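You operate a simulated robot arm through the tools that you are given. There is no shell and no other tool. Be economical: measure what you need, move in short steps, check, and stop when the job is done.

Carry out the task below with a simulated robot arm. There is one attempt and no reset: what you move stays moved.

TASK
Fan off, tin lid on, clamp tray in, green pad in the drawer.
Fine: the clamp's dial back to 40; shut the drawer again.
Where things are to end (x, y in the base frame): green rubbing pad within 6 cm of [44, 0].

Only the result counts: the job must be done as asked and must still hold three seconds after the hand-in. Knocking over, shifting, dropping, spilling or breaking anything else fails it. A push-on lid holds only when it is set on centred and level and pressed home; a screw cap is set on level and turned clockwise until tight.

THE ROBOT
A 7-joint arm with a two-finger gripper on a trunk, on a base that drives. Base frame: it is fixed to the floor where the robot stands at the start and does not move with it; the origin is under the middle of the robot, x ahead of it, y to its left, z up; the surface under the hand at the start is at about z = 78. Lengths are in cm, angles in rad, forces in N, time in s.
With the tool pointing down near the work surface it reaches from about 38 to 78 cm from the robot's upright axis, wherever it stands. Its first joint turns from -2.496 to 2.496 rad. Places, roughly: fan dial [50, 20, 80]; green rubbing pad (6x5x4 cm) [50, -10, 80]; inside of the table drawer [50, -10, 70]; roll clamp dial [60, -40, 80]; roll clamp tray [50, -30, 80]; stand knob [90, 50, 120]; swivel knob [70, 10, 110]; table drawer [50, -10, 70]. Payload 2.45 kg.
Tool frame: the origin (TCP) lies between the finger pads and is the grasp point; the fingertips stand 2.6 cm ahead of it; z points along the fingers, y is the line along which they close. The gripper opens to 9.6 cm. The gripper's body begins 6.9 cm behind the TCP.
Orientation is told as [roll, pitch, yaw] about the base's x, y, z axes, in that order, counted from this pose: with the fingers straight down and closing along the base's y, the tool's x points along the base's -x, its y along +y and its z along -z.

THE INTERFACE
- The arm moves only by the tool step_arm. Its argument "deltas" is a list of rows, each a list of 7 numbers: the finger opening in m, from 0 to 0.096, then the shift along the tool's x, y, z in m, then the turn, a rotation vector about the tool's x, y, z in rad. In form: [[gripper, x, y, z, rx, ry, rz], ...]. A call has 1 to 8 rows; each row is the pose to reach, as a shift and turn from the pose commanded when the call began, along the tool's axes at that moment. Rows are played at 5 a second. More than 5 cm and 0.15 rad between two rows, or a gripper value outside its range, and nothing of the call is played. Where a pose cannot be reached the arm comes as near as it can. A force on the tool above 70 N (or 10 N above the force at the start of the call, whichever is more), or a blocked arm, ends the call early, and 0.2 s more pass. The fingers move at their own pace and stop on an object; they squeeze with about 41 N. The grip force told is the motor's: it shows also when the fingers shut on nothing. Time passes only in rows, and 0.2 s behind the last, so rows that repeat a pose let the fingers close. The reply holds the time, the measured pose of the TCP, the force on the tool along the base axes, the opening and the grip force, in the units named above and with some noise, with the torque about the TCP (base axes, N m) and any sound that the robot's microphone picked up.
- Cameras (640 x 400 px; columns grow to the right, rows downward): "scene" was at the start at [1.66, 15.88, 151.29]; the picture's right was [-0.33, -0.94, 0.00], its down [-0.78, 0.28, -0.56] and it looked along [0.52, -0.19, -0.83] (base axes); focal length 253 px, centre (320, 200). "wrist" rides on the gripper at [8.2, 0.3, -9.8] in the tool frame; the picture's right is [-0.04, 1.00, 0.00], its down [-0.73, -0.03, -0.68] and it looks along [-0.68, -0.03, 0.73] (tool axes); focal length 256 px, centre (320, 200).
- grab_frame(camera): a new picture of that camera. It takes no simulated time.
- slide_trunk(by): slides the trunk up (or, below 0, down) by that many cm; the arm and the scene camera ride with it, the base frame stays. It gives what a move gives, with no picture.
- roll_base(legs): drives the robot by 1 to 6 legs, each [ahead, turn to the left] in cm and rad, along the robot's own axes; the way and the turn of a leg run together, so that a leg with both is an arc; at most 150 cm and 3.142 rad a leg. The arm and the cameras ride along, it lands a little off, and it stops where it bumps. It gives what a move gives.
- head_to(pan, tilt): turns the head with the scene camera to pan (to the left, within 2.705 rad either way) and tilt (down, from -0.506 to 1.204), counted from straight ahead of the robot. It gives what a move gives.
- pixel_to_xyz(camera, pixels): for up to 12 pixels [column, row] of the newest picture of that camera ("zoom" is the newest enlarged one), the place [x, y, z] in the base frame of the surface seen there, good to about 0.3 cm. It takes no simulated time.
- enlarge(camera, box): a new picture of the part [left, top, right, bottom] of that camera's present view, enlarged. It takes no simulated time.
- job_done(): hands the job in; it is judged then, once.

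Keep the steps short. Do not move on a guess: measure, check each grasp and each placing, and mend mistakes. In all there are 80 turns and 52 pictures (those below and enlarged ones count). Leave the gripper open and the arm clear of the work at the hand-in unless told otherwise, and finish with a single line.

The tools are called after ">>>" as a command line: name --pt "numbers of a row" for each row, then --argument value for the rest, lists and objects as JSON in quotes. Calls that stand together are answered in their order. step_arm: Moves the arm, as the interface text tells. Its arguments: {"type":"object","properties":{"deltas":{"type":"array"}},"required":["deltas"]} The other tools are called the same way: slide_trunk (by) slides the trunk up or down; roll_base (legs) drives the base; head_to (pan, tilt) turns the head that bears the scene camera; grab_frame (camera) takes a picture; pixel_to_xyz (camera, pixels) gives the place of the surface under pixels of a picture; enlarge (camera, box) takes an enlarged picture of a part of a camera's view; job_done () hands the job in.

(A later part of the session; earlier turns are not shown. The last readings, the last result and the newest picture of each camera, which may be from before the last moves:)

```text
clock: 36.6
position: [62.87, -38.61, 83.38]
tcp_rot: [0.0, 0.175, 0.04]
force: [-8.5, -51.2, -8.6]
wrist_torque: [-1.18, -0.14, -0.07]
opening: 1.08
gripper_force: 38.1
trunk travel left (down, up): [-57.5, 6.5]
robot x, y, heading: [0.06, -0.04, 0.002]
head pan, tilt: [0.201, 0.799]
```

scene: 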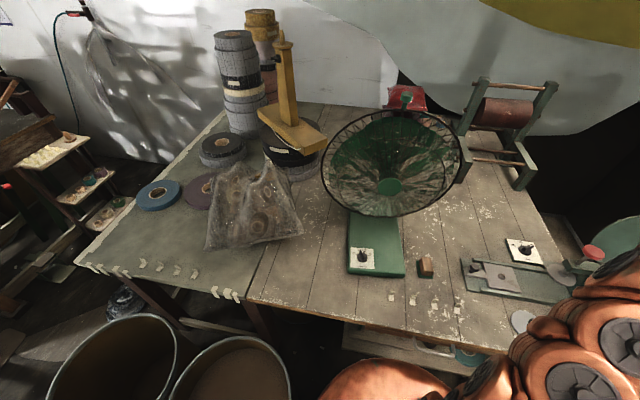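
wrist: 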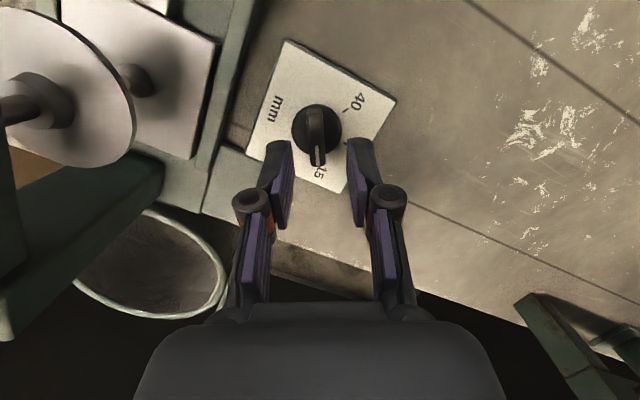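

It has turned to about 2° with 51 N of sideways load in -y. I'll correct by 0.4 cm and turn the remaining 0.935 rad.

>>> step_arm --pt "0 0.0016 -0.0041 0.0003 0 0 0" --pt "0 0.0017 -0.0038 0.0003 0.024 0 -0.1319" --pt "0 0.0017 -0.0035 0.0003 0.048 0 -0.2627" --pt "0 0.0018 -0.0033 0.0003 0.0716 0 -0.3936" --pt "0 0.0019 -0.003 0.00035 0.0958 0 -0.5264" --pt "0 0.0021 -0.0028 0.0004 0.1196 0 -0.6573" --pt "0 0.0022 -0.0026 0.0004 0.1432 0 -0.7872" --pt "0 0.0024 -0.00245 0.0004 0.1674 0 -0.92"

```text
clock: 38.4
position: [63.2, -38.58, 83.38]
tcp_rot: [-0.006, 0.175, 0.981]
force: [35.7, -57.9, 3.2]
wrist_torque: [-1.16, -0.97, 0.11]
opening: 1.11
gripper_force: 37.9
trunk travel left (down, up): [-57.5, 6.5]
robot x, y, heading: [-0.14, -0.18, 0.003]
head pan, tilt: [0.201, 0.799]
```

The turn is complete. I'll release, raise, and look.

>>> step_arm --pt "0.03 0 0 0 0 0 0" --pt "0.03 0 0 0 0 0 0" --pt "0.03 0.0036 0 -0.02 0 0 0" --pt "0.03 0.01 0 -0.06 0 0 0" --pt "0.03 0.018 0 -0.1 0 0 0"

>>> enlarge --camera "wrist" --box '[220, 20, 440, 160]'

```text
clock: 39.6
position: [62.83, -38.32, 93.48]
tcp_rot: [-0.002, 0.177, 0.975]
force: [0.6, -0.3, -0.4]
wrist_torque: [0.01, 0.06, 0.01]
opening: 3.01
gripper_force: 0.1
trunk travel left (down, up): [-57.5, 6.5]
robot x, y, heading: [-0.08, 0.05, 0.001]
head pan, tilt: [0.201, 0.799]
```

```text
2.86 times, centred on (330, 90) of wrist
```

zoom: 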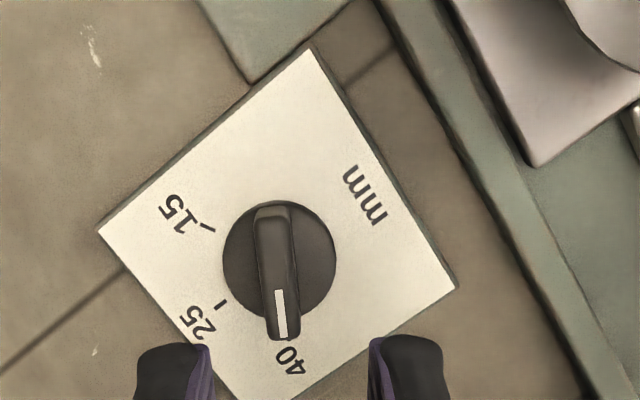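

The pointer is at 40. Now the tin lid. I'll rise above the press, straighten and come back toward the lid.

>>> step_arm --pt "0.03 0.007 0 -0.039 0 0 0" --pt "0.03 0.014 0 -0.078 0 -0.08 0" --pt "0.03 0.0215 0 -0.118 0 -0.177 0" --pt "0.03 0.0215 0 -0.118 0 -0.177 0"

>>> step_arm --pt "0.03 -0.002 0.0234 0 0 0 0.139" --pt "0.03 -0.004 0.047 0 0 0 0.278" --pt "0.03 -0.006 0.07 0 0 0 0.417" --pt "0.03 -0.008 0.094 0 0 0 0.556" --pt "0.03 -0.01 0.117 0 0 0 0.695" --pt "0.03 -0.012 0.14 0 0 0 0.834" --pt "0.03 -0.0135 0.164 0 0 0 0.975"

>>> step_arm --pt "0.04 0.04 -0.01 0 0 0 0" --pt "0.05 0.08 -0.02 0 0 0 0" --pt "0.05 0.12 -0.04 0.02 0 0 0" --pt "0.05 0.14 -0.06 0.06 0 0 0" --pt "0.05 0.14 -0.08 0.08 0 0 0" --pt "0.05 0.14 -0.08 0.08 0 0 0"

>>> grab_frame --camera "wrist"

```text
clock: 40.6
position: [62.92, -38.22, 105.51]
tcp_rot: [-0.005, -0.003, 0.977]
force: [-0.1, -0.6, 0.1]
wrist_torque: [0.01, 0.0, 0.0]
opening: 2.98
gripper_force: 0.2
trunk travel left (down, up): [-57.5, 6.5]
robot x, y, heading: [0.19, -0.38, 0.005]
head pan, tilt: [0.201, 0.799]
```

```text
clock: 42.2
position: [49.95, -27.86, 105.49]
tcp_rot: [0.0, -0.002, 0.0]
force: [1.3, 0.1, 0.0]
wrist_torque: [0.01, 0.01, 0.02]
opening: 3.0
gripper_force: 0.1
trunk travel left (down, up): [-57.5, 6.5]
robot x, y, heading: [-0.24, -0.21, 0.006]
head pan, tilt: [0.201, 0.799]
```

```text
clock: 43.6
position: [35.83, -36.21, 97.2]
tcp_rot: [0.002, -0.007, 0.002]
force: [-0.1, -0.7, -0.3]
wrist_torque: [0.03, 0.0, -0.05]
opening: 5.02
gripper_force: 0.1
trunk travel left (down, up): [-57.5, 6.5]
robot x, y, heading: [-0.42, -0.36, 0.002]
head pan, tilt: [0.201, 0.799]
```

```text
20 pictures are left
```

wrist: 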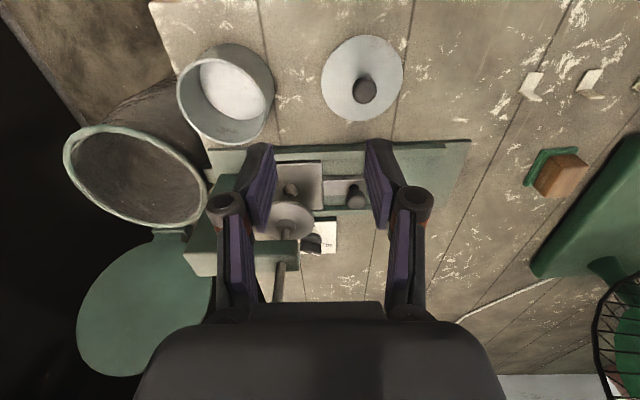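

>>> enlarge --camera "wrist" --box '[160, 20, 420, 160]'

>>> pixel_to_xyz --camera "wrist" --pixels '[[179, 95], [186, 122], [203, 138], [227, 143], [250, 132], [190, 70], [324, 75], [402, 72], [362, 37], [362, 119], [365, 85], [365, 100]]'

```text
2.46 times, centred on (290, 90) of wrist
```

zoom: 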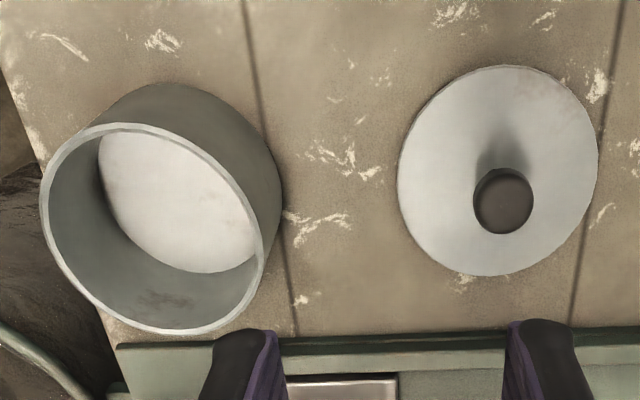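

```text
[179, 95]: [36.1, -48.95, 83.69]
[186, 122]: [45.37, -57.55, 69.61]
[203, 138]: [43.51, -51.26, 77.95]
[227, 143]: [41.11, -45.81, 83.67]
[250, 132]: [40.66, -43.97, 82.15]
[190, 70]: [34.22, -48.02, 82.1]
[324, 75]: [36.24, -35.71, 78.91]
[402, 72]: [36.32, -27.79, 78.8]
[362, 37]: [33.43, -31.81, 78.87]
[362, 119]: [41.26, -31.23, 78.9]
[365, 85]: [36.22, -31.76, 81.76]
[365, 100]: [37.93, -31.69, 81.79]
```

The tin centre is about (37.2,-45.05) with its rim at 83.7, and the lid with its knob is at (37.15,-31.74). I'll go down over the knob with the fingers either side.

>>> step_arm --pt "0.05 -0.006 0.025 0 0 0.007 0" --pt "0.05 -0.0132 0.0447 0.02 0 0.007 0" --pt "0.05 -0.0132 0.0447 0.06 0 0.007 0" --pt "0.05 -0.0132 0.0447 0.1 0 0.007 0" --pt "0.05 -0.0132 0.0447 0.13 0 0.007 0" --pt "0.05 -0.0132 0.0447 0.152 0 0.007 0" --pt "0.05 -0.0132 0.0447 0.152 0 0.007 0"

>>> grab_frame --camera "wrist"

```text
clock: 45.2
position: [37.43, -31.39, 82.25]
tcp_rot: [-0.002, 0.001, 0.001]
force: [0.3, 0.2, -0.5]
wrist_torque: [-0.02, 0.0, 0.01]
opening: 4.99
gripper_force: 0.1
trunk travel left (down, up): [-57.5, 6.5]
robot x, y, heading: [0.32, -0.21, 0.006]
head pan, tilt: [0.201, 0.799]
```

```text
18 pictures are left
```

wrist: 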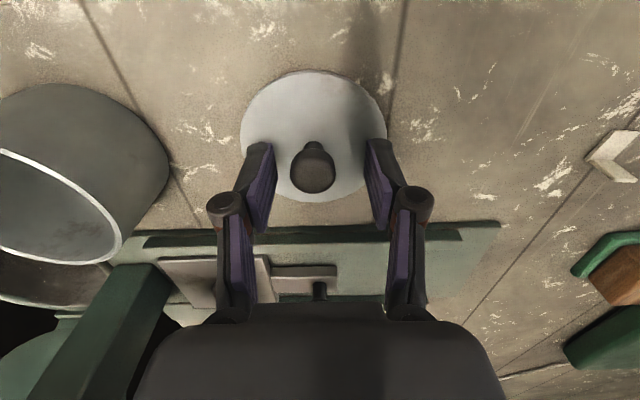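

The knob is slightly left of centre, by about 0.3 cm. I'll correct, lower 0.3 and close.

>>> step_arm --pt "0.05 0 -0.003 0.003 0 0 0" --pt "0.02 0 -0.003 0.003 0 0 0" --pt "0.0 0 -0.003 0.003 0 0 0" --pt "0.0 0 -0.003 0.003 0 0 0" --pt "0.0 0 -0.003 0.003 0 0 0"

>>> step_arm --pt "0.0 0 0 -0.02 0 0 0" --pt "0.0 0 0 -0.05 0 0 0" --pt "0.0 0 0 -0.09 0 0 0" --pt "0.0 0 0 -0.09 0 0 0"

>>> grab_frame --camera "wrist"

```text
clock: 46.4
position: [37.39, -31.69, 81.96]
tcp_rot: [0.0, 0.002, 0.0]
force: [0.6, 0.3, -0.3]
wrist_torque: [0.0, 0.0, 0.01]
opening: 2.04
gripper_force: 40.8
trunk travel left (down, up): [-57.5, 6.5]
robot x, y, heading: [-0.41, -0.33, 0.003]
head pan, tilt: [0.201, 0.799]
```

```text
clock: 47.4
position: [37.13, -31.71, 91.02]
tcp_rot: [0.001, 0.003, 0.002]
force: [1.1, 0.0, -0.4]
wrist_torque: [-0.01, 0.02, 0.0]
opening: 1.98
gripper_force: 41.2
trunk travel left (down, up): [-57.5, 6.5]
robot x, y, heading: [-0.24, 0.05, 0.004]
head pan, tilt: [0.201, 0.799]
```

```text
17 pictures are left
```

wrist: 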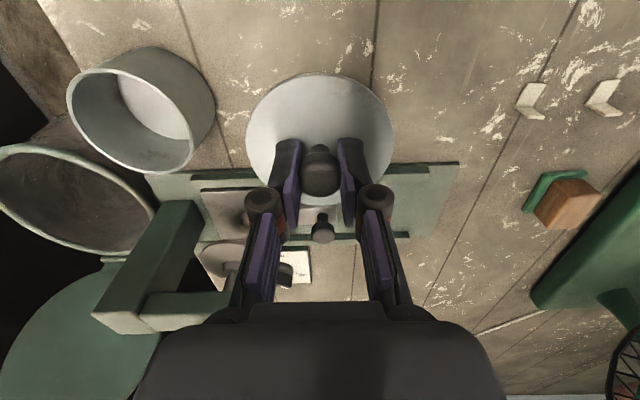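

The lid is held. I'll measure the lid's edges and the tin in this same view to get the exact shift.

>>> pixel_to_xyz --camera "wrist" --pixels '[[249, 130], [391, 128], [320, 77], [266, 92], [376, 92], [69, 95], [78, 75], [120, 165], [160, 170], [90, 142], [70, 110], [145, 171]]'

```text
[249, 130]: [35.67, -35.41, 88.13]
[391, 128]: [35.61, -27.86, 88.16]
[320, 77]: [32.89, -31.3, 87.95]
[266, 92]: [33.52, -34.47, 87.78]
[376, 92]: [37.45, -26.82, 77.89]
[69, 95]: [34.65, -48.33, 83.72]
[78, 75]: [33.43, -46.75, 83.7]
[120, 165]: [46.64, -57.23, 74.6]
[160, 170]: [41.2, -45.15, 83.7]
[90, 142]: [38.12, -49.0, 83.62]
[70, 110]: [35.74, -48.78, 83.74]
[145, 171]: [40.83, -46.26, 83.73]
```

The shift needed is about (0, -13.38). I'll carry the lid over the tin.

>>> step_arm --pt "0.0 0 -0.04 0 0 0 0" --pt "0.0 0 -0.08 0 0 0 0" --pt "0.0 0 -0.115 0 0 0 0" --pt "0.0 0 -0.1338 0 0 0 0" --pt "0.0 0 -0.1338 0 0 0 0"

>>> grab_frame --camera "wrist"

```text
clock: 48.6
position: [37.24, -45.32, 91.07]
tcp_rot: [0.0, 0.003, 0.003]
force: [-0.6, 0.1, -0.3]
wrist_torque: [-0.01, 0.05, 0.01]
opening: 2.0
gripper_force: 40.8
trunk travel left (down, up): [-57.5, 6.5]
robot x, y, heading: [-0.39, -0.0, 0.002]
head pan, tilt: [0.201, 0.799]
```

```text
16 pictures are left
```

wrist: 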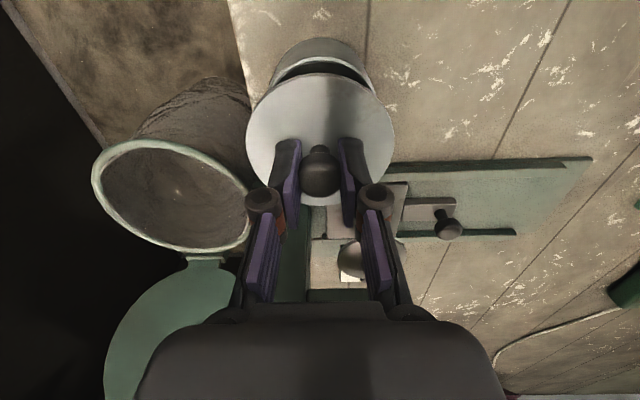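

The lid is centred laterally over the tin. I'll lower 2.8 cm and check just above the rim.

>>> step_arm --pt "0.0 0 0 0.015 0 0 0" --pt "0.0 0 0 0.028 0 0 0" --pt "0.0 0 0 0.028 0 0 0"

>>> enlarge --camera "wrist" --box '[220, 20, 420, 220]'

>>> pixel_to_xyz --camera "wrist" --pixels '[[249, 130], [391, 128], [320, 77], [285, 72], [320, 62], [360, 72], [300, 66], [340, 66]]'

```text
clock: 49.4
position: [37.39, -45.23, 88.12]
tcp_rot: [0.001, 0.002, 0.002]
force: [0.0, 0.6, -0.7]
wrist_torque: [0.0, 0.01, 0.0]
opening: 1.97
gripper_force: 40.9
trunk travel left (down, up): [-57.5, 6.5]
robot x, y, heading: [-0.18, -0.11, 0.004]
head pan, tilt: [0.201, 0.799]
```

```text
2.00 times, centred on (320, 120) of wrist
```

zoom: 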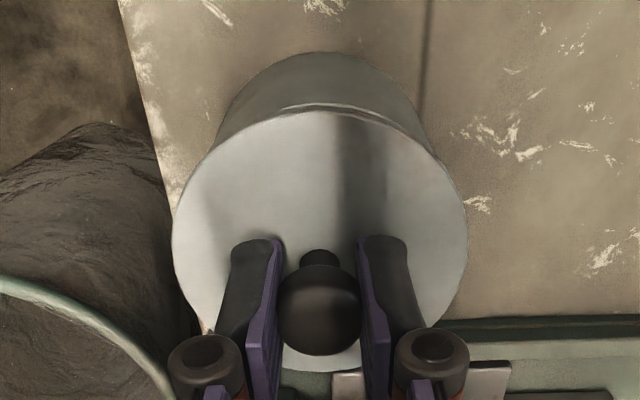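

```text
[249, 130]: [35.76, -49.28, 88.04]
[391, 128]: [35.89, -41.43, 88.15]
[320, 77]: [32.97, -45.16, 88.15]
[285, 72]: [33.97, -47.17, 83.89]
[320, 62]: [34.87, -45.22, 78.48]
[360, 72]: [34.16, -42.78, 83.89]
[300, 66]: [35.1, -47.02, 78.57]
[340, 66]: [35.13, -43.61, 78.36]
```

It's nearly seated and aligned to within about 1 mm. I'll nudge +0.1 cm in y and press down in small steps until the force rises.

>>> step_arm --pt "0.0 0 0.001 0.003 0 0 0" --pt "0.0 0 0.001 0.006 0 0 0" --pt "0.0 0 0.001 0.009 0 0 0" --pt "0.0 0 0.001 0.011 0 0 0"

```text
clock: 50.4
position: [37.38, -45.28, 87.42]
tcp_rot: [-0.005, -0.002, 0.002]
force: [7.9, -10.1, 34.9]
wrist_torque: [-0.16, 0.51, 0.09]
opening: 2.03
gripper_force: 40.8
trunk travel left (down, up): [-57.5, 6.5]
robot x, y, heading: [-0.41, -0.03, 0.007]
head pan, tilt: [0.201, 0.799]
```

Contact at about 35 N. I'll press harder in small steps.

>>> step_arm --pt "0.0 0 0 0.002 0 0 0" --pt "0.0 0 0 0.004 0 0 0" --pt "0.0 0 0 0.006 0 0 0" --pt "0.0 0 0 0.008 0 0 0"

>>> grab_frame --camera "wrist"

```text
clock: 51.1
position: [37.39, -45.24, 87.3]
tcp_rot: [-0.011, -0.005, 0.001]
force: [-7.2, 7.5, 36.2]
wrist_torque: [0.77, 0.62, -0.02]
opening: 2.02
gripper_force: 41.3
trunk travel left (down, up): [-57.5, 6.5]
robot x, y, heading: [0.04, -0.23, 0.006]
head pan, tilt: [0.201, 0.799]
stopped in row 3: the force on the tool passed its limit at 75 N (the readings are from after the stop); the commanded pose is now the measured one
```

```text
14 pictures are left
```

wrist: 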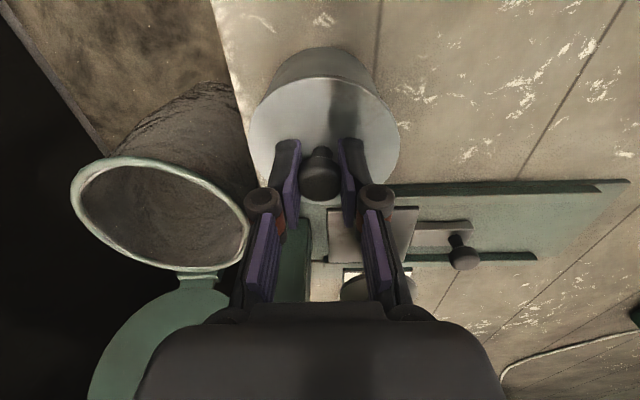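

The press stopped at 75 N with an uneven torque, so the lid is off-centre toward +y/-x. I'll lift 1.2 cm, re-level and look.

>>> step_arm --pt "0.0 0 0 -0.006 -0.011 0.005 0" --pt "0.0 0 0 -0.013 -0.011 0.005 0" --pt "0.0 0 0 -0.013 -0.011 0.005 0"

>>> enlarge --camera "wrist" --box '[220, 20, 420, 220]'

>>> pixel_to_xyz --camera "zoom" --pixels '[[180, 210], [460, 210], [225, 150], [420, 150], [320, 115], [260, 250], [390, 250], [275, 102], [365, 102], [235, 110], [405, 110], [230, 330]]'

```text
clock: 51.9
position: [37.36, -45.51, 88.35]
tcp_rot: [0.003, 0.003, 0.002]
force: [-0.1, -0.3, -0.7]
wrist_torque: [-0.01, 0.0, 0.0]
opening: 1.98
gripper_force: 40.8
trunk travel left (down, up): [-57.5, 6.5]
robot x, y, heading: [-0.01, 0.17, 0.003]
head pan, tilt: [0.201, 0.799]
```

```text
2.00 times, centred on (320, 120) of wrist
```

zoom: 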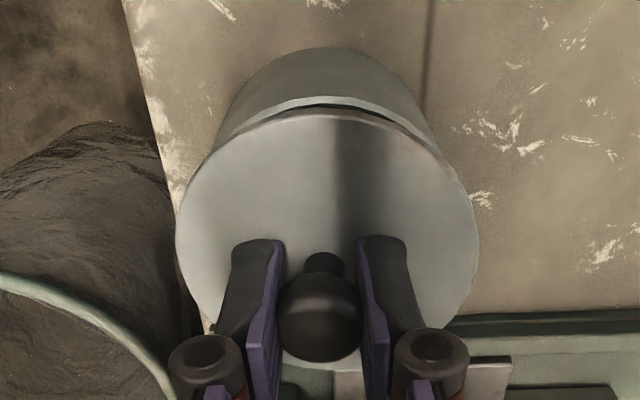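

```text
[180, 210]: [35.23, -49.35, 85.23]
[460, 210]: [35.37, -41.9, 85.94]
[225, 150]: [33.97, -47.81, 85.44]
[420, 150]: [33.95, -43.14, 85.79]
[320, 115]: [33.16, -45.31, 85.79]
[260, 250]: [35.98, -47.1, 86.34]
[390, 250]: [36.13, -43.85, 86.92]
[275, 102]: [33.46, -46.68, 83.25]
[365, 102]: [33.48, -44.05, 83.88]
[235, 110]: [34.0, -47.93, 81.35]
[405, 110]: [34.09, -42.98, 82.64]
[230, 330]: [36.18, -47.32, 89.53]
```

The lid tilted about 0.08 rad in the grip (+y side up) and needs about +0.2 cm in x. I'll roll the tool to level the lid, correct the position, and press again gently.

>>> step_arm --pt "0.0 -0.002 0.0015 0 0.08 0 0" --pt "0.0 -0.002 0.0015 0 0.08 0 0"

>>> enlarge --camera "wrist" --box '[220, 20, 420, 220]'

>>> pixel_to_xyz --camera "zoom" --pixels '[[182, 210], [455, 210], [225, 150], [415, 150], [200, 250], [445, 250], [275, 103], [365, 103], [240, 115], [400, 115], [320, 120], [320, 160]]'

```text
clock: 52.5
position: [37.56, -45.21, 88.36]
tcp_rot: [-0.077, 0.003, 0.0]
force: [0.3, 1.1, 0.1]
wrist_torque: [-0.01, 0.0, 0.03]
opening: 1.99
gripper_force: 41.4
trunk travel left (down, up): [-57.5, 6.5]
robot x, y, heading: [0.22, 0.13, 0.001]
head pan, tilt: [0.201, 0.799]
```

```text
2.00 times, centred on (320, 120) of wrist
```

zoom: 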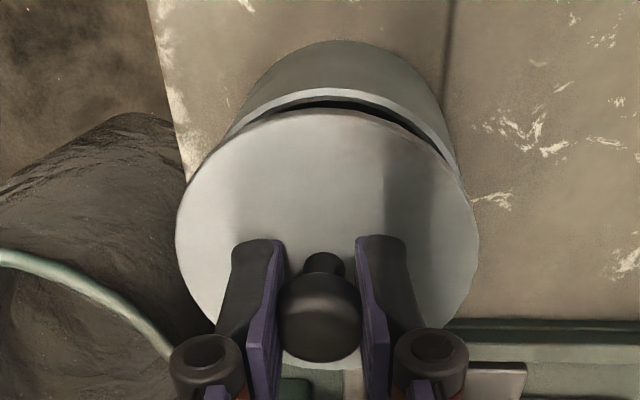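

```text
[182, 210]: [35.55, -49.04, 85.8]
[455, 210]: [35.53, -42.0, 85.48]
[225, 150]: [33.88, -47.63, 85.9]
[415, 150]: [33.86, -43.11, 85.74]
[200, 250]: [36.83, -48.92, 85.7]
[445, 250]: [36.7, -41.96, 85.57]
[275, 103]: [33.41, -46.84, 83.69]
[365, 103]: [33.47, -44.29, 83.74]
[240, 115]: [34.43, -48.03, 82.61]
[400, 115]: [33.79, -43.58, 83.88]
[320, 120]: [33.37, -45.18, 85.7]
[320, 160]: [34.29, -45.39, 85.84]
```

The lid is nearly level now, with a residual of about 0.03 the other way, and is aligned within a millimetre. I'll trim the roll and lower gently to contact.

>>> step_arm --pt "0.0 0 -0.0005 0.004 -0.025 0 0" --pt "0.0 0 -0.0005 0.007 -0.025 0 0" --pt "0.0 0 -0.0005 0.009 -0.025 0 0" --pt "0.0 0 -0.0005 0.0105 -0.025 0 0"

```text
clock: 53.5
position: [37.64, -45.31, 87.56]
tcp_rot: [-0.055, -0.001, 0.002]
force: [-3.3, 3.2, 34.2]
wrist_torque: [0.02, -0.95, 0.09]
opening: 2.03
gripper_force: 41.0
trunk travel left (down, up): [-57.5, 6.5]
robot x, y, heading: [0.08, -0.01, 0.004]
head pan, tilt: [0.201, 0.799]
```

The torque now shows contact on the +x side, so the y alignment is good. I'll back off, shift -0.1 cm in x, and press again.

>>> step_arm --pt "0.0 0 0 -0.005 0 0 0" --pt "0.0 0.0011 0 -0.005 0 0 0" --pt "0.0 0.0011 0 0 0 0 0" --pt "0.0 0.0011 0 0.001 0 0 0"

```text
clock: 54.5
position: [37.61, -45.32, 87.41]
tcp_rot: [-0.053, 0.0, 0.002]
force: [-2.9, 3.2, 33.2]
wrist_torque: [0.03, -1.07, 0.11]
opening: 1.96
gripper_force: 40.9
trunk travel left (down, up): [-57.5, 6.5]
robot x, y, heading: [-0.35, 0.11, 0.006]
head pan, tilt: [0.201, 0.799]
```

>>> step_arm --pt "0.0 0 0 -0.006 0 0 0" --pt "0.0 0.0015 0 -0.006 0 0 0" --pt "0.0 0.0015 0 -0.006 0 0 0"

>>> enlarge --camera "wrist" --box '[220, 20, 420, 220]'

>>> pixel_to_xyz --camera "zoom" --pixels '[[320, 125], [320, 170], [320, 220], [300, 240], [340, 240], [210, 290], [445, 290], [300, 360], [345, 360], [220, 180], [440, 180], [320, 103]]'

```text
clock: 55.3
position: [37.45, -45.15, 87.71]
tcp_rot: [-0.052, 0.003, 0.001]
force: [0.4, 0.2, 0.0]
wrist_torque: [0.0, 0.01, -0.03]
opening: 1.98
gripper_force: 41.1
trunk travel left (down, up): [-57.5, 6.5]
robot x, y, heading: [-0.16, -0.16, 0.003]
head pan, tilt: [0.201, 0.799]
```

```text
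2.00 times, centred on (320, 120) of wrist
```

zoom: 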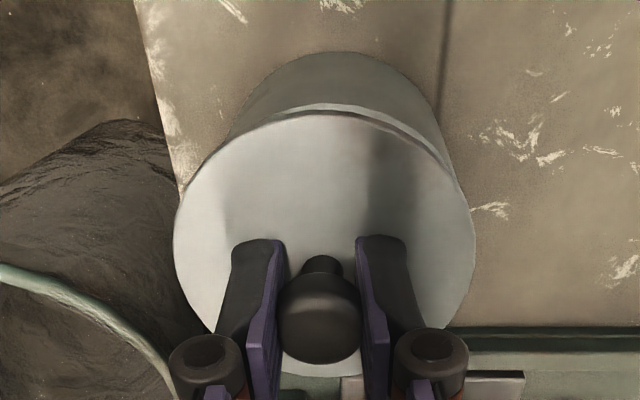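

```text
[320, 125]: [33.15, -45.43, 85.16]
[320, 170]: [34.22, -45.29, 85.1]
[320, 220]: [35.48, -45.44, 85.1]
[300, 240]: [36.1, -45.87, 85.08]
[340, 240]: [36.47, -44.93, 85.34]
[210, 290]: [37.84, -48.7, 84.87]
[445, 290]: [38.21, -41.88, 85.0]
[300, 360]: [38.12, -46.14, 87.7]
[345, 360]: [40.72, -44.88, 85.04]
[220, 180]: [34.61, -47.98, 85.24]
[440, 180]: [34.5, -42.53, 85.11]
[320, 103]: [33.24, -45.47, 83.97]
```

The lid is level in roll but +x is slightly low, by about 0.025. I'll correct the pitch (which also shifts the lid about +0.09 in x) and press again.

>>> step_arm --pt "0.0 0 0 0.0 0 -0.025 0" --pt "0.0 0 0 0.004 0 -0.025 0" --pt "0.0 0 0 0.006 0 -0.025 0" --pt "0.0 0 0 0.008 0 -0.025 0"

```text
clock: 56.3
position: [37.52, -45.24, 87.32]
tcp_rot: [-0.055, -0.026, 0.001]
force: [-1.0, 7.2, 36.4]
wrist_torque: [-0.01, -0.52, -0.01]
opening: 1.98
gripper_force: 40.7
trunk travel left (down, up): [-57.5, 6.5]
robot x, y, heading: [0.28, -0.01, 0.003]
head pan, tilt: [0.201, 0.799]
```

More balanced. I'll press on.

>>> step_arm --pt "0.0 0.0005 0 0.002 0 0 0" --pt "0.0 0.0008 0 0.004 0 0 0" --pt "0.0 0.0008 0 0.006 0 0 0" --pt "0.0 0.0008 0 0.008 0 0 0"

```text
clock: 56.9
position: [37.39, -45.44, 87.27]
tcp_rot: [-0.062, -0.032, 0.003]
force: [-8.9, 16.9, 43.2]
wrist_torque: [0.09, -0.14, 0.04]
opening: 2.0
gripper_force: 41.0
trunk travel left (down, up): [-57.5, 6.5]
robot x, y, heading: [0.15, 0.04, 0.005]
head pan, tilt: [0.201, 0.799]
stopped in row 2: the force on the tool passed its limit at 74 N (the readings are from after the stop); the commanded pose is now the measured one
```

The torque is balanced but 74 N didn't seat it. I'll release, leaving the lid resting on the rim, rise straight up and level the tool, and look at its centring.

>>> step_arm --pt "0.0 0 0 -0.002 0 0 0" --pt "0.04 0 0 -0.002 0 0 0" --pt "0.05 0 0 -0.002 0 0 0" --pt "0.05 0 0 -0.04 0 0 0" --pt "0.05 0 0.0 -0.07 -0.062 0.032 0" --pt "0.05 0.0 0 -0.07 -0.062 0.032 0"

>>> enlarge --camera "wrist" --box '[220, 20, 420, 220]'

>>> pixel_to_xyz --camera "zoom" --pixels '[[320, 125], [320, 85], [240, 160], [400, 160], [230, 200], [410, 200], [320, 230], [275, 230], [365, 230], [320, 170], [320, 185], [320, 75]]'

```text
clock: 58.2
position: [37.33, -45.13, 93.98]
tcp_rot: [0.008, 0.005, 0.002]
force: [-0.1, 0.2, 0.1]
wrist_torque: [-0.01, 0.0, 0.0]
opening: 5.0
gripper_force: 0.0
trunk travel left (down, up): [-57.5, 6.5]
robot x, y, heading: [-0.09, -0.41, 0.007]
head pan, tilt: [0.201, 0.799]
```

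```text
2.00 times, centred on (320, 120) of wrist
```

zoom: 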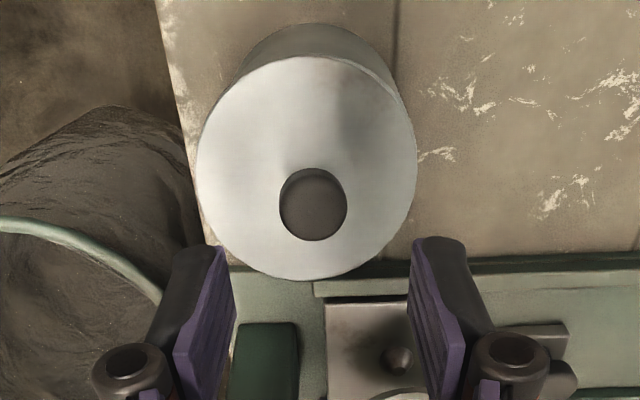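

```text
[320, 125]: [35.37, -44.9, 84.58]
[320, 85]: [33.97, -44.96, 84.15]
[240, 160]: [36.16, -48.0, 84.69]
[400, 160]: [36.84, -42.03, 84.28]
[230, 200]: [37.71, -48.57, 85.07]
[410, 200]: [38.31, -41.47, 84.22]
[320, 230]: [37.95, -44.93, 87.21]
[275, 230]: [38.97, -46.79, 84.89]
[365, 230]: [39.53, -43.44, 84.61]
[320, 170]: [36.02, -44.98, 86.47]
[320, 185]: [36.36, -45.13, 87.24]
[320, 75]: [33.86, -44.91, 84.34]
```

The lid's +y/-x side has dropped in, but its -y/+x side still rides on the rim, so it sits about 0.25 cm too far toward -y. I'll straddle the knob loosely (2.5 cm opening) and nudge the lid toward +y so it can drop in.

>>> step_arm --pt "0.045 0 -0.002 0.03 -0.008 -0.005 0" --pt "0.04 0 -0.002 0.06 -0.008 -0.005 0" --pt "0.03 0 -0.002 0.06 -0.008 -0.005 0" --pt "0.025 0 -0.002 0.06 -0.008 -0.005 0" --pt "0.025 0 0.0 0.06 -0.008 -0.005 0" --pt "0.025 0 0.001 0.06 -0.008 -0.005 0" --pt "0.025 0 0.002 0.06 -0.008 -0.005 0"

>>> enlarge --camera "wrist" --box '[220, 20, 420, 220]'

>>> pixel_to_xyz --camera "zoom" --pixels '[[320, 140], [320, 180], [210, 180], [430, 180], [200, 240], [440, 240], [210, 290], [440, 290], [320, 120], [260, 140], [380, 140], [320, 330]]'

```text
clock: 59.9
position: [37.29, -44.92, 87.98]
tcp_rot: [0.015, 0.001, 0.002]
force: [0.0, -0.8, 0.2]
wrist_torque: [-0.01, 0.01, -0.01]
opening: 2.55
gripper_force: 0.3
trunk travel left (down, up): [-57.5, 6.5]
robot x, y, heading: [0.2, -0.3, 0.005]
head pan, tilt: [0.201, 0.799]
```

```text
2.00 times, centred on (320, 120) of wrist
```

zoom: 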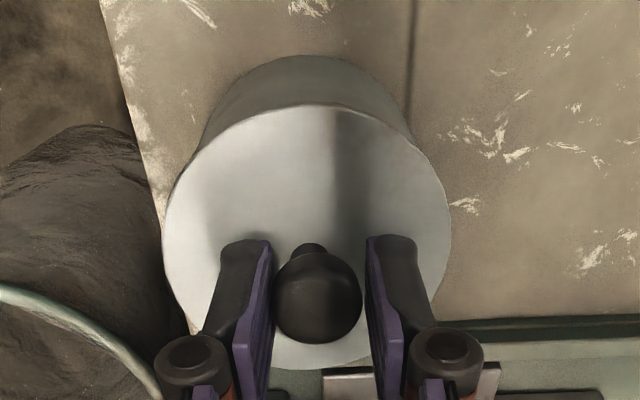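

```text
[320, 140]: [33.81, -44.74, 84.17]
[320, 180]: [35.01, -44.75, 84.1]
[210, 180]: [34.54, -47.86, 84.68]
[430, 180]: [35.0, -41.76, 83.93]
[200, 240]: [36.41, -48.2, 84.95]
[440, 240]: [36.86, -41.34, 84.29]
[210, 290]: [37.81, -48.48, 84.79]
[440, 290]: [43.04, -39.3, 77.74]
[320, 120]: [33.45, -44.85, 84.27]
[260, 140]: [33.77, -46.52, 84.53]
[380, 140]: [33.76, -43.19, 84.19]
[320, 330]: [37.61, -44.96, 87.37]
```

The left finger has just touched the knob. I'll nudge a further 0.3 cm in fine steps.

>>> step_arm --pt "0.025 0 0.001 0 0 0 0" --pt "0.025 0 0.002 0 0 0 0" --pt "0.025 0 0.003 0 0 0 0" --pt "0.025 0 0.003 0 0 0 0"

>>> enlarge --camera "wrist" --box '[220, 20, 420, 220]'

>>> pixel_to_xyz --camera "zoom" --pixels '[[320, 140], [320, 180], [210, 180], [420, 180], [200, 240], [435, 240], [205, 290], [425, 290], [320, 120], [260, 140], [380, 140], [310, 362]]'

```text
clock: 60.9
position: [37.32, -44.56, 87.95]
tcp_rot: [0.014, 0.0, 0.003]
force: [-0.2, -2.2, 1.4]
wrist_torque: [-0.05, -0.01, -0.03]
opening: 2.65
gripper_force: 1.1
trunk travel left (down, up): [-57.5, 6.5]
robot x, y, heading: [0.41, -0.12, 0.008]
head pan, tilt: [0.201, 0.799]
```

```text
2.00 times, centred on (320, 120) of wrist
```

zoom: 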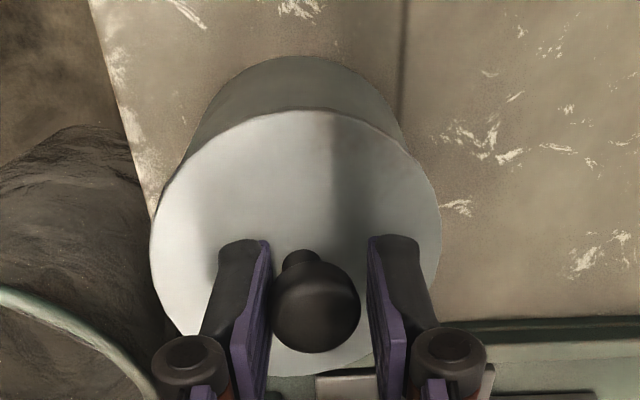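

```text
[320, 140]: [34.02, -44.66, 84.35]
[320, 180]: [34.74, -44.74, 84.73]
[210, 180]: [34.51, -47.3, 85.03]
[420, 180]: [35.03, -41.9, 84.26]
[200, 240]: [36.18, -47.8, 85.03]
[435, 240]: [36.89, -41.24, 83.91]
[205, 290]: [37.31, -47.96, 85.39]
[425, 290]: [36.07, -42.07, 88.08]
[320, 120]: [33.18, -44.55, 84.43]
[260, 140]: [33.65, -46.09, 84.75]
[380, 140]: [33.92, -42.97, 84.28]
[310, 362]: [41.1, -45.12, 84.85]
```

Pushing at knob height only tips the lid. Its +y side is already engaged, so I'll press down with closed fingertips on the high side, near (37.9,-47.5).

>>> step_arm --pt "0.04 0 -0.003 0 0 0 0" --pt "0.05 0 -0.003 0 0 0 0" --pt "0.05 0 -0.003 -0.04 -0.015 0 0" --pt "0.02 -0.006 -0.02 -0.05 -0.015 0 0" --pt "0.0 -0.006 -0.029 -0.05 -0.015 0 0" --pt "0.0 -0.006 -0.029 -0.05 -0.015 0 0" --pt "0.0 -0.006 -0.029 -0.03 -0.015 0 0" --pt "0.0 -0.006 -0.029 -0.01 -0.015 0 0"

>>> step_arm --pt "0.0 0 0 0.008 0 0 0" --pt "0.0 0 0 0.011 0 0 0" --pt "0.0 0 0 0.014 0 0 0" --pt "0.0 0 0 0.017 0 0 0" --pt "0.0 0 0 0.02 0 0 0" --pt "0.0 0 0 0.022 0 0 0" --pt "0.0 0 0 0.024 0 0 0"

```text
clock: 62.6
position: [37.8, -47.46, 88.79]
tcp_rot: [0.027, -0.002, 0.002]
force: [-0.7, -0.9, 0.5]
wrist_torque: [-0.03, -0.01, -0.01]
opening: 0.0
gripper_force: 28.4
trunk travel left (down, up): [-57.5, 6.5]
robot x, y, heading: [-0.09, -0.45, 0.006]
head pan, tilt: [0.201, 0.799]
```

```text
clock: 64.2
position: [37.9, -47.42, 86.7]
tcp_rot: [0.023, -0.002, 0.002]
force: [1.5, -8.9, 27.2]
wrist_torque: [0.09, 0.11, -0.03]
opening: 0.61
gripper_force: 28.5
trunk travel left (down, up): [-57.5, 6.5]
robot x, y, heading: [0.14, 0.04, 0.008]
head pan, tilt: [0.201, 0.799]
```

That side went down to z≈84.1. Next I'll press on the centre of the knob top to drive the whole lid home.

>>> step_arm --pt "0.0 0 0 -0.03 0 0 0" --pt "0.0 0 0 -0.06 0.025 0 0" --pt "0.0 0.007 0.025 -0.06 0.025 0 0" --pt "0.0 0.007 0.025 -0.045 0.025 0 0" --pt "0.0 0.007 0.025 -0.035 0.025 0 0" --pt "0.0 0.007 0.025 -0.03 0.025 0 0"

>>> step_arm --pt "0.0 0 0 0.003 0 0 0" --pt "0.0 0 0 0.006 0 0 0" --pt "0.0 0 0 0.009 0 0 0" --pt "0.0 0 0 0.012 0 0 0" --pt "0.0 0 0 0.015 0 0 0" --pt "0.0 0 0 0.018 0 0 0"

>>> step_arm --pt "0.0 0 0 -0.02 0 0 0" --pt "0.0 0 0 -0.06 0 0 0" --pt "0.0 0.03 0.0 -0.08 0 0 0"

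>>> enlarge --camera "wrist" --box '[200, 20, 440, 240]'

```text
clock: 65.7
position: [37.24, -44.96, 89.53]
tcp_rot: [0.004, -0.001, 0.002]
force: [0.5, 0.1, 0.4]
wrist_torque: [0.01, -0.03, 0.02]
opening: 0.0
gripper_force: 28.7
trunk travel left (down, up): [-57.5, 6.5]
robot x, y, heading: [0.09, -0.35, 0.002]
head pan, tilt: [0.201, 0.799]
heard: snap
```

```text
clock: 66.4
position: [37.33, -45.0, 89.45]
tcp_rot: [-0.007, -0.008, 0.001]
force: [-11.0, 13.0, 41.1]
wrist_torque: [0.35, 0.3, 0.03]
opening: 0.6
gripper_force: 28.5
trunk travel left (down, up): [-57.5, 6.5]
robot x, y, heading: [-0.09, -0.19, 0.004]
head pan, tilt: [0.201, 0.799]
stopped in row 3: the force on the tool passed its limit at 76 N (the readings are from after the stop); the commanded pose is now the measured one
```

```text
clock: 67.2
position: [34.28, -45.39, 96.96]
tcp_rot: [-0.003, -0.005, 0.0]
force: [-0.4, 0.1, -0.8]
wrist_torque: [0.01, 0.02, -0.05]
opening: 0.0
gripper_force: 28.2
trunk travel left (down, up): [-57.5, 6.5]
robot x, y, heading: [0.03, -0.0, 0.003]
head pan, tilt: [0.201, 0.799]
```

```text
1.82 times, centred on (320, 130) of wrist
```

zoom: 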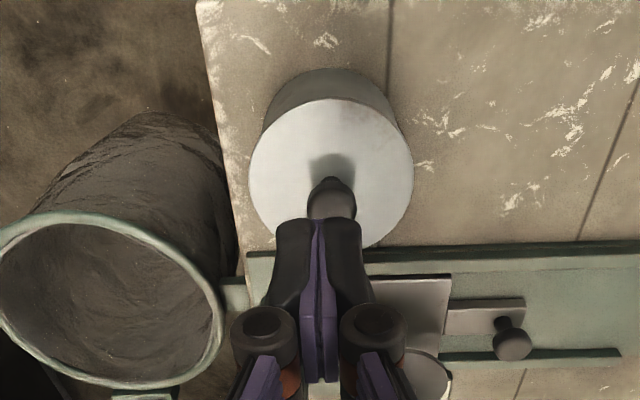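

A snap was heard and the lid looks centred. I'll check its level.

>>> pixel_to_xyz --camera "zoom" --pixels '[[330, 110], [270, 150], [395, 150], [260, 180], [405, 180], [260, 210], [390, 220], [330, 140], [330, 205], [275, 230], [300, 110], [365, 112]]'

```text
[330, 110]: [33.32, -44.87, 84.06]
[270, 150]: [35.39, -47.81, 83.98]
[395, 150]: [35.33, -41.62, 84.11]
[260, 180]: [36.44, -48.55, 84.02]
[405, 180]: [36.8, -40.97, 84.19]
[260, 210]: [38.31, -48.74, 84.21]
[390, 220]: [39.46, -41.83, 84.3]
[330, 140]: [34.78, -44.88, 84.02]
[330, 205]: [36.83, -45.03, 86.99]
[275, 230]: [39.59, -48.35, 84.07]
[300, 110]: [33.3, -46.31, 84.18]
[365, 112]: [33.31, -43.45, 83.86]
```

The lid is level at z≈84.1 all round and snapped home. Next is the drawer. I'll lift the arm, back the base off 25 cm, and look at the drawer handle.

>>> step_arm --pt "0.0 0 0 -0.05 0 0 0" --pt "0.0 0 0 -0.1 0 0 0" --pt "0.0 0 0 -0.12 0 0 0"

>>> roll_base --legs '[[-25, 0]]'

>>> head_to --pan -0.1 --tilt 0.85

>>> grab_frame --camera "scene"

```text
clock: 68.0
position: [34.24, -45.03, 109.05]
tcp_rot: [-0.002, -0.002, 0.004]
force: [0.0, 0.4, 0.0]
wrist_torque: [0.03, 0.02, -0.01]
opening: 0.0
gripper_force: 28.6
trunk travel left (down, up): [-57.5, 6.5]
robot x, y, heading: [-0.12, -0.0, 0.007]
head pan, tilt: [0.201, 0.799]
```

```text
clock: 69.9
position: [8.73, -45.1, 108.99]
tcp_rot: [-0.002, -0.004, 0.002]
force: [-0.4, -0.1, -0.1]
wrist_torque: [-0.01, -0.01, 0.0]
opening: 0.0
gripper_force: 28.3
trunk travel left (down, up): [-57.5, 6.5]
robot x, y, heading: [-25.24, -0.52, 0.006]
head pan, tilt: [0.201, 0.799]
```

```text
clock: 70.7
position: [8.91, -45.07, 108.99]
tcp_rot: [-0.002, -0.006, 0.002]
force: [0.8, -0.2, -0.4]
wrist_torque: [-0.03, -0.01, 0.02]
opening: 0.02
gripper_force: 28.6
trunk travel left (down, up): [-57.5, 6.5]
robot x, y, heading: [-25.28, -0.22, 0.002]
head pan, tilt: [-0.099, 0.85]
```

```text
6 pictures are left
```

scene: 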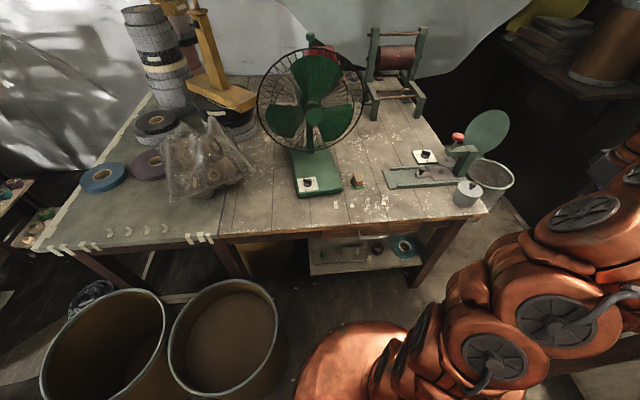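

I'll probe depth around the table's front edge and where the handle should be.

>>> enlarge --camera "scene" --box '[270, 170, 450, 280]'

>>> pixel_to_xyz --camera "scene" --pixels '[[340, 225], [380, 225], [420, 222], [370, 232], [395, 230], [350, 236], [380, 240], [410, 235], [357, 181], [365, 205], [320, 240], [300, 236]]'

```text
3.56 times, centred on (360, 225) of scene
```

zoom: 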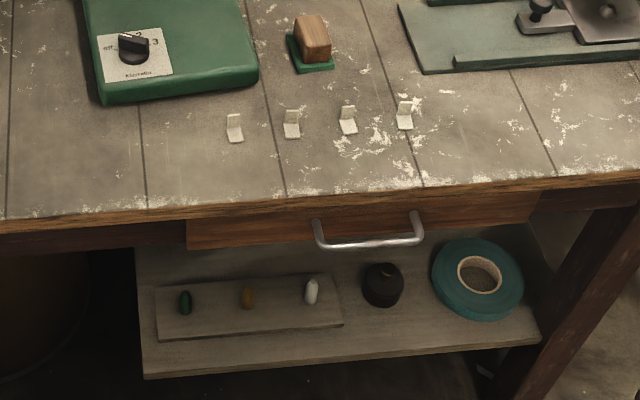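

```text
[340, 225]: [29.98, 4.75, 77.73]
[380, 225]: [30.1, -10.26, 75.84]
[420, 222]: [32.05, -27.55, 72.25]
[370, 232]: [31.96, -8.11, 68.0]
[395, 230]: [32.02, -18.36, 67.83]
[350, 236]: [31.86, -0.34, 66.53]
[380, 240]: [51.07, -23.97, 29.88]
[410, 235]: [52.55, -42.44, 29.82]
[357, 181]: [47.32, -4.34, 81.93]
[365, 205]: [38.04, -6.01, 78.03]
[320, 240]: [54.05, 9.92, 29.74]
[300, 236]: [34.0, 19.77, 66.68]
```

>>> pixel_to_xyz --camera "zoom" --pixels '[[370, 244], [330, 246], [410, 240], [315, 228], [416, 220], [345, 245], [395, 242], [370, 215], [192, 238], [536, 205], [310, 65], [313, 35]]'

```text
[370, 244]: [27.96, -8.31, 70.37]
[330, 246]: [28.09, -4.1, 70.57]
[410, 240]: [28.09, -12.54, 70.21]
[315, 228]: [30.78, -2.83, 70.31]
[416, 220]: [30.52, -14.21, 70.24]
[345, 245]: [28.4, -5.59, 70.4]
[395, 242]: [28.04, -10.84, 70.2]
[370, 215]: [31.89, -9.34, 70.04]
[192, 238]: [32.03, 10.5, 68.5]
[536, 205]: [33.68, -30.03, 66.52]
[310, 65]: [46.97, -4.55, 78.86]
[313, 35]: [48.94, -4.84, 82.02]
```

The handle bar lies along y from -3 to -14 at x≈28.1, z≈70, just ahead of the table edge (x≈30). I'll pinch it with the hand yawed -90° and pointing forward and down. First I'll bring the hand over and turn it.

>>> step_arm --pt "0.01 -0.01 0.0375 0 0 0 0.145" --pt "0.02 -0.02 0.075 0 0 0 0.29" --pt "0.03 -0.03 0.1125 0 0 0 0.435" --pt "0.04 -0.04 0.15 0 0 0 0.58" --pt "0.05 -0.05 0.1875 0 0 0 0.725" --pt "0.06 -0.06 0.225 0 0 0 0.87" --pt "0.06 -0.07 0.2625 0 0 0 1.015" --pt "0.06 -0.08 0.3 0 0 0 1.16"

>>> step_arm --pt "0.06 0 0 0.03 0 0 0.14" --pt "0.06 0 0 0.06 0 0 0.28" --pt "0.06 0 0 0.1 0 0 0.41" --pt "0.06 0 0 0.1 0 0 0.41"

>>> step_arm --pt "0.06 0.01 0.008 0.02 -0.14 0 0" --pt "0.06 0.025 0.016 0.04 -0.28 0 0" --pt "0.06 0.035 0.024 0.06 -0.42 0 0" --pt "0.06 0.045 0.03 0.08 -0.56 0 0" --pt "0.06 0.055 0.038 0.1 -0.7 0 0" --pt "0.06 0.067 0.043 0.12 -0.83 0 0" --pt "0.06 0.067 0.048 0.14 -0.9 0 0"

```text
clock: 72.5
position: [16.81, -15.28, 108.93]
tcp_rot: [0.004, -0.005, -1.16]
force: [0.1, 0.1, 0.5]
wrist_torque: [0.03, 0.02, 0.0]
opening: 5.97
gripper_force: 0.1
trunk travel left (down, up): [-57.5, 6.5]
robot x, y, heading: [-25.09, 0.34, 0.005]
head pan, tilt: [-0.099, 0.85]
```

```text
clock: 73.5
position: [16.97, -15.02, 98.77]
tcp_rot: [0.005, -0.003, -1.568]
force: [-0.3, 0.4, -0.6]
wrist_torque: [0.02, -0.01, -0.01]
opening: 6.02
gripper_force: 0.0
trunk travel left (down, up): [-57.5, 6.5]
robot x, y, heading: [-25.49, -0.47, -0.001]
head pan, tilt: [-0.099, 0.85]
```

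```text
clock: 75.1
position: [32.29, -10.44, 87.46]
tcp_rot: [0.842, -0.003, -1.562]
force: [0.7, -1.0, -0.1]
wrist_torque: [-0.01, 0.02, 0.0]
opening: 6.0
gripper_force: 0.1
out of reach, approached as far as the arm can: row 3, 4, 5, 6, 7
trunk travel left (down, up): [-57.5, 6.5]
robot x, y, heading: [-25.28, -0.18, 0.001]
head pan, tilt: [-0.099, 0.85]
```

The tilted hand can't come that close to the robot's axis. I'll back the base off another 22 cm.

>>> roll_base --legs '[[-22, 0]]'

```text
clock: 76.8
position: [9.94, -10.51, 87.45]
tcp_rot: [0.84, -0.005, -1.565]
force: [0.5, 0.3, 0.3]
wrist_torque: [-0.03, -0.03, -0.02]
opening: 6.0
gripper_force: 0.0
trunk travel left (down, up): [-57.5, 6.5]
robot x, y, heading: [-47.43, -0.41, 0.002]
head pan, tilt: [-0.099, 0.85]
```

I'll move to the pre-grasp point in front of the bar with a narrower opening, then take one wrist picture.

>>> step_arm --pt "0.05 0.006 -0.002 0.045 0 0 0" --pt "0.04 0.012 -0.004 0.09 0 0 0" --pt "0.035 0.018 -0.006 0.135 0 0 0" --pt "0.035 0.022 -0.0073 0.1785 0 0 0" --pt "0.035 0.022 -0.0073 0.1785 0 0 0"

>>> grab_frame --camera "wrist"

```text
clock: 78.0
position: [22.47, -8.65, 75.01]
tcp_rot: [0.839, -0.005, -1.564]
force: [-0.2, 0.1, 0.2]
wrist_torque: [-0.03, -0.02, 0.01]
opening: 3.48
gripper_force: 0.1
trunk travel left (down, up): [-57.5, 6.5]
robot x, y, heading: [-47.68, -0.17, 0.005]
head pan, tilt: [-0.099, 0.85]
```

```text
4 pictures are left
```

wrist: 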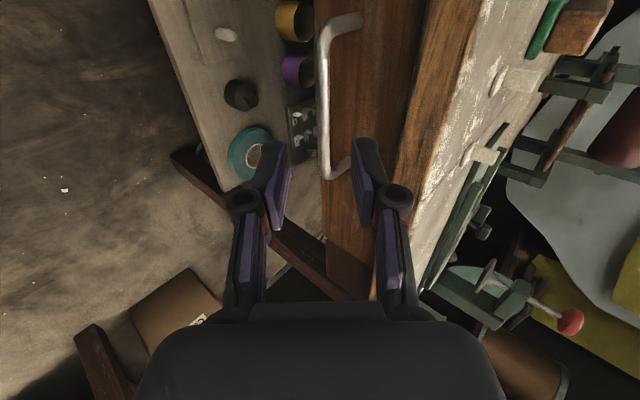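

The bar runs between the fingers, near column 323. I'll confirm its position.

>>> pixel_to_xyz --camera "wrist" --pixels '[[322, 80], [323, 110], [325, 150], [350, 120], [430, 120]]'

>>> step_arm --pt "0.035 0 0.0015 0.02 0 0 0" --pt "0.035 0 0.0015 0.04 0 0 0" --pt "0.035 0 0.0015 0.06 0 0 0" --pt "0.0 0 0.0015 0.06 0 0 0" --pt "0.0 0 0.0015 0.06 0 0 0" --pt "0.0 0 0.0015 0.06 0 0 0"

```text
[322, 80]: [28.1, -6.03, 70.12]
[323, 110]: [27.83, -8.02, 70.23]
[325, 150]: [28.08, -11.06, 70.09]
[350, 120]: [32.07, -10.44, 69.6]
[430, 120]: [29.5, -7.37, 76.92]
```

```text
clock: 79.4
position: [27.01, -8.54, 71.13]
tcp_rot: [0.84, -0.003, -1.566]
force: [1.2, -0.7, 4.0]
wrist_torque: [-0.02, -0.13, 0.15]
opening: 0.96
gripper_force: 37.1
trunk travel left (down, up): [-57.5, 6.5]
robot x, y, heading: [-47.48, -0.62, 0.003]
head pan, tilt: [-0.099, 0.85]
```

The bar is gripped at 0.96 cm. I'll pull the drawer out along -x by 17 cm.

>>> step_arm --pt "0.0 0 -0.0133 -0.0149 0 0 0" --pt "0.0 0 -0.0334 -0.0373 0 0 0" --pt "0.0 0 -0.0534 -0.0596 0 0 0" --pt "0.0 0 -0.0734 -0.082 0 0 0" --pt "0.0 0 -0.0934 -0.1043 0 0 0" --pt "0.0 0 -0.1134 -0.1267 0 0 0" --pt "0.0 0 -0.1134 -0.1267 0 0 0"

```text
clock: 81.0
position: [10.11, -8.43, 71.05]
tcp_rot: [0.842, -0.005, -1.566]
force: [1.1, -1.7, 27.7]
wrist_torque: [-0.1, -0.41, 0.11]
opening: 0.93
gripper_force: 37.0
trunk travel left (down, up): [-57.5, 6.5]
robot x, y, heading: [-47.35, -0.3, 0.002]
head pan, tilt: [-0.099, 0.85]
```

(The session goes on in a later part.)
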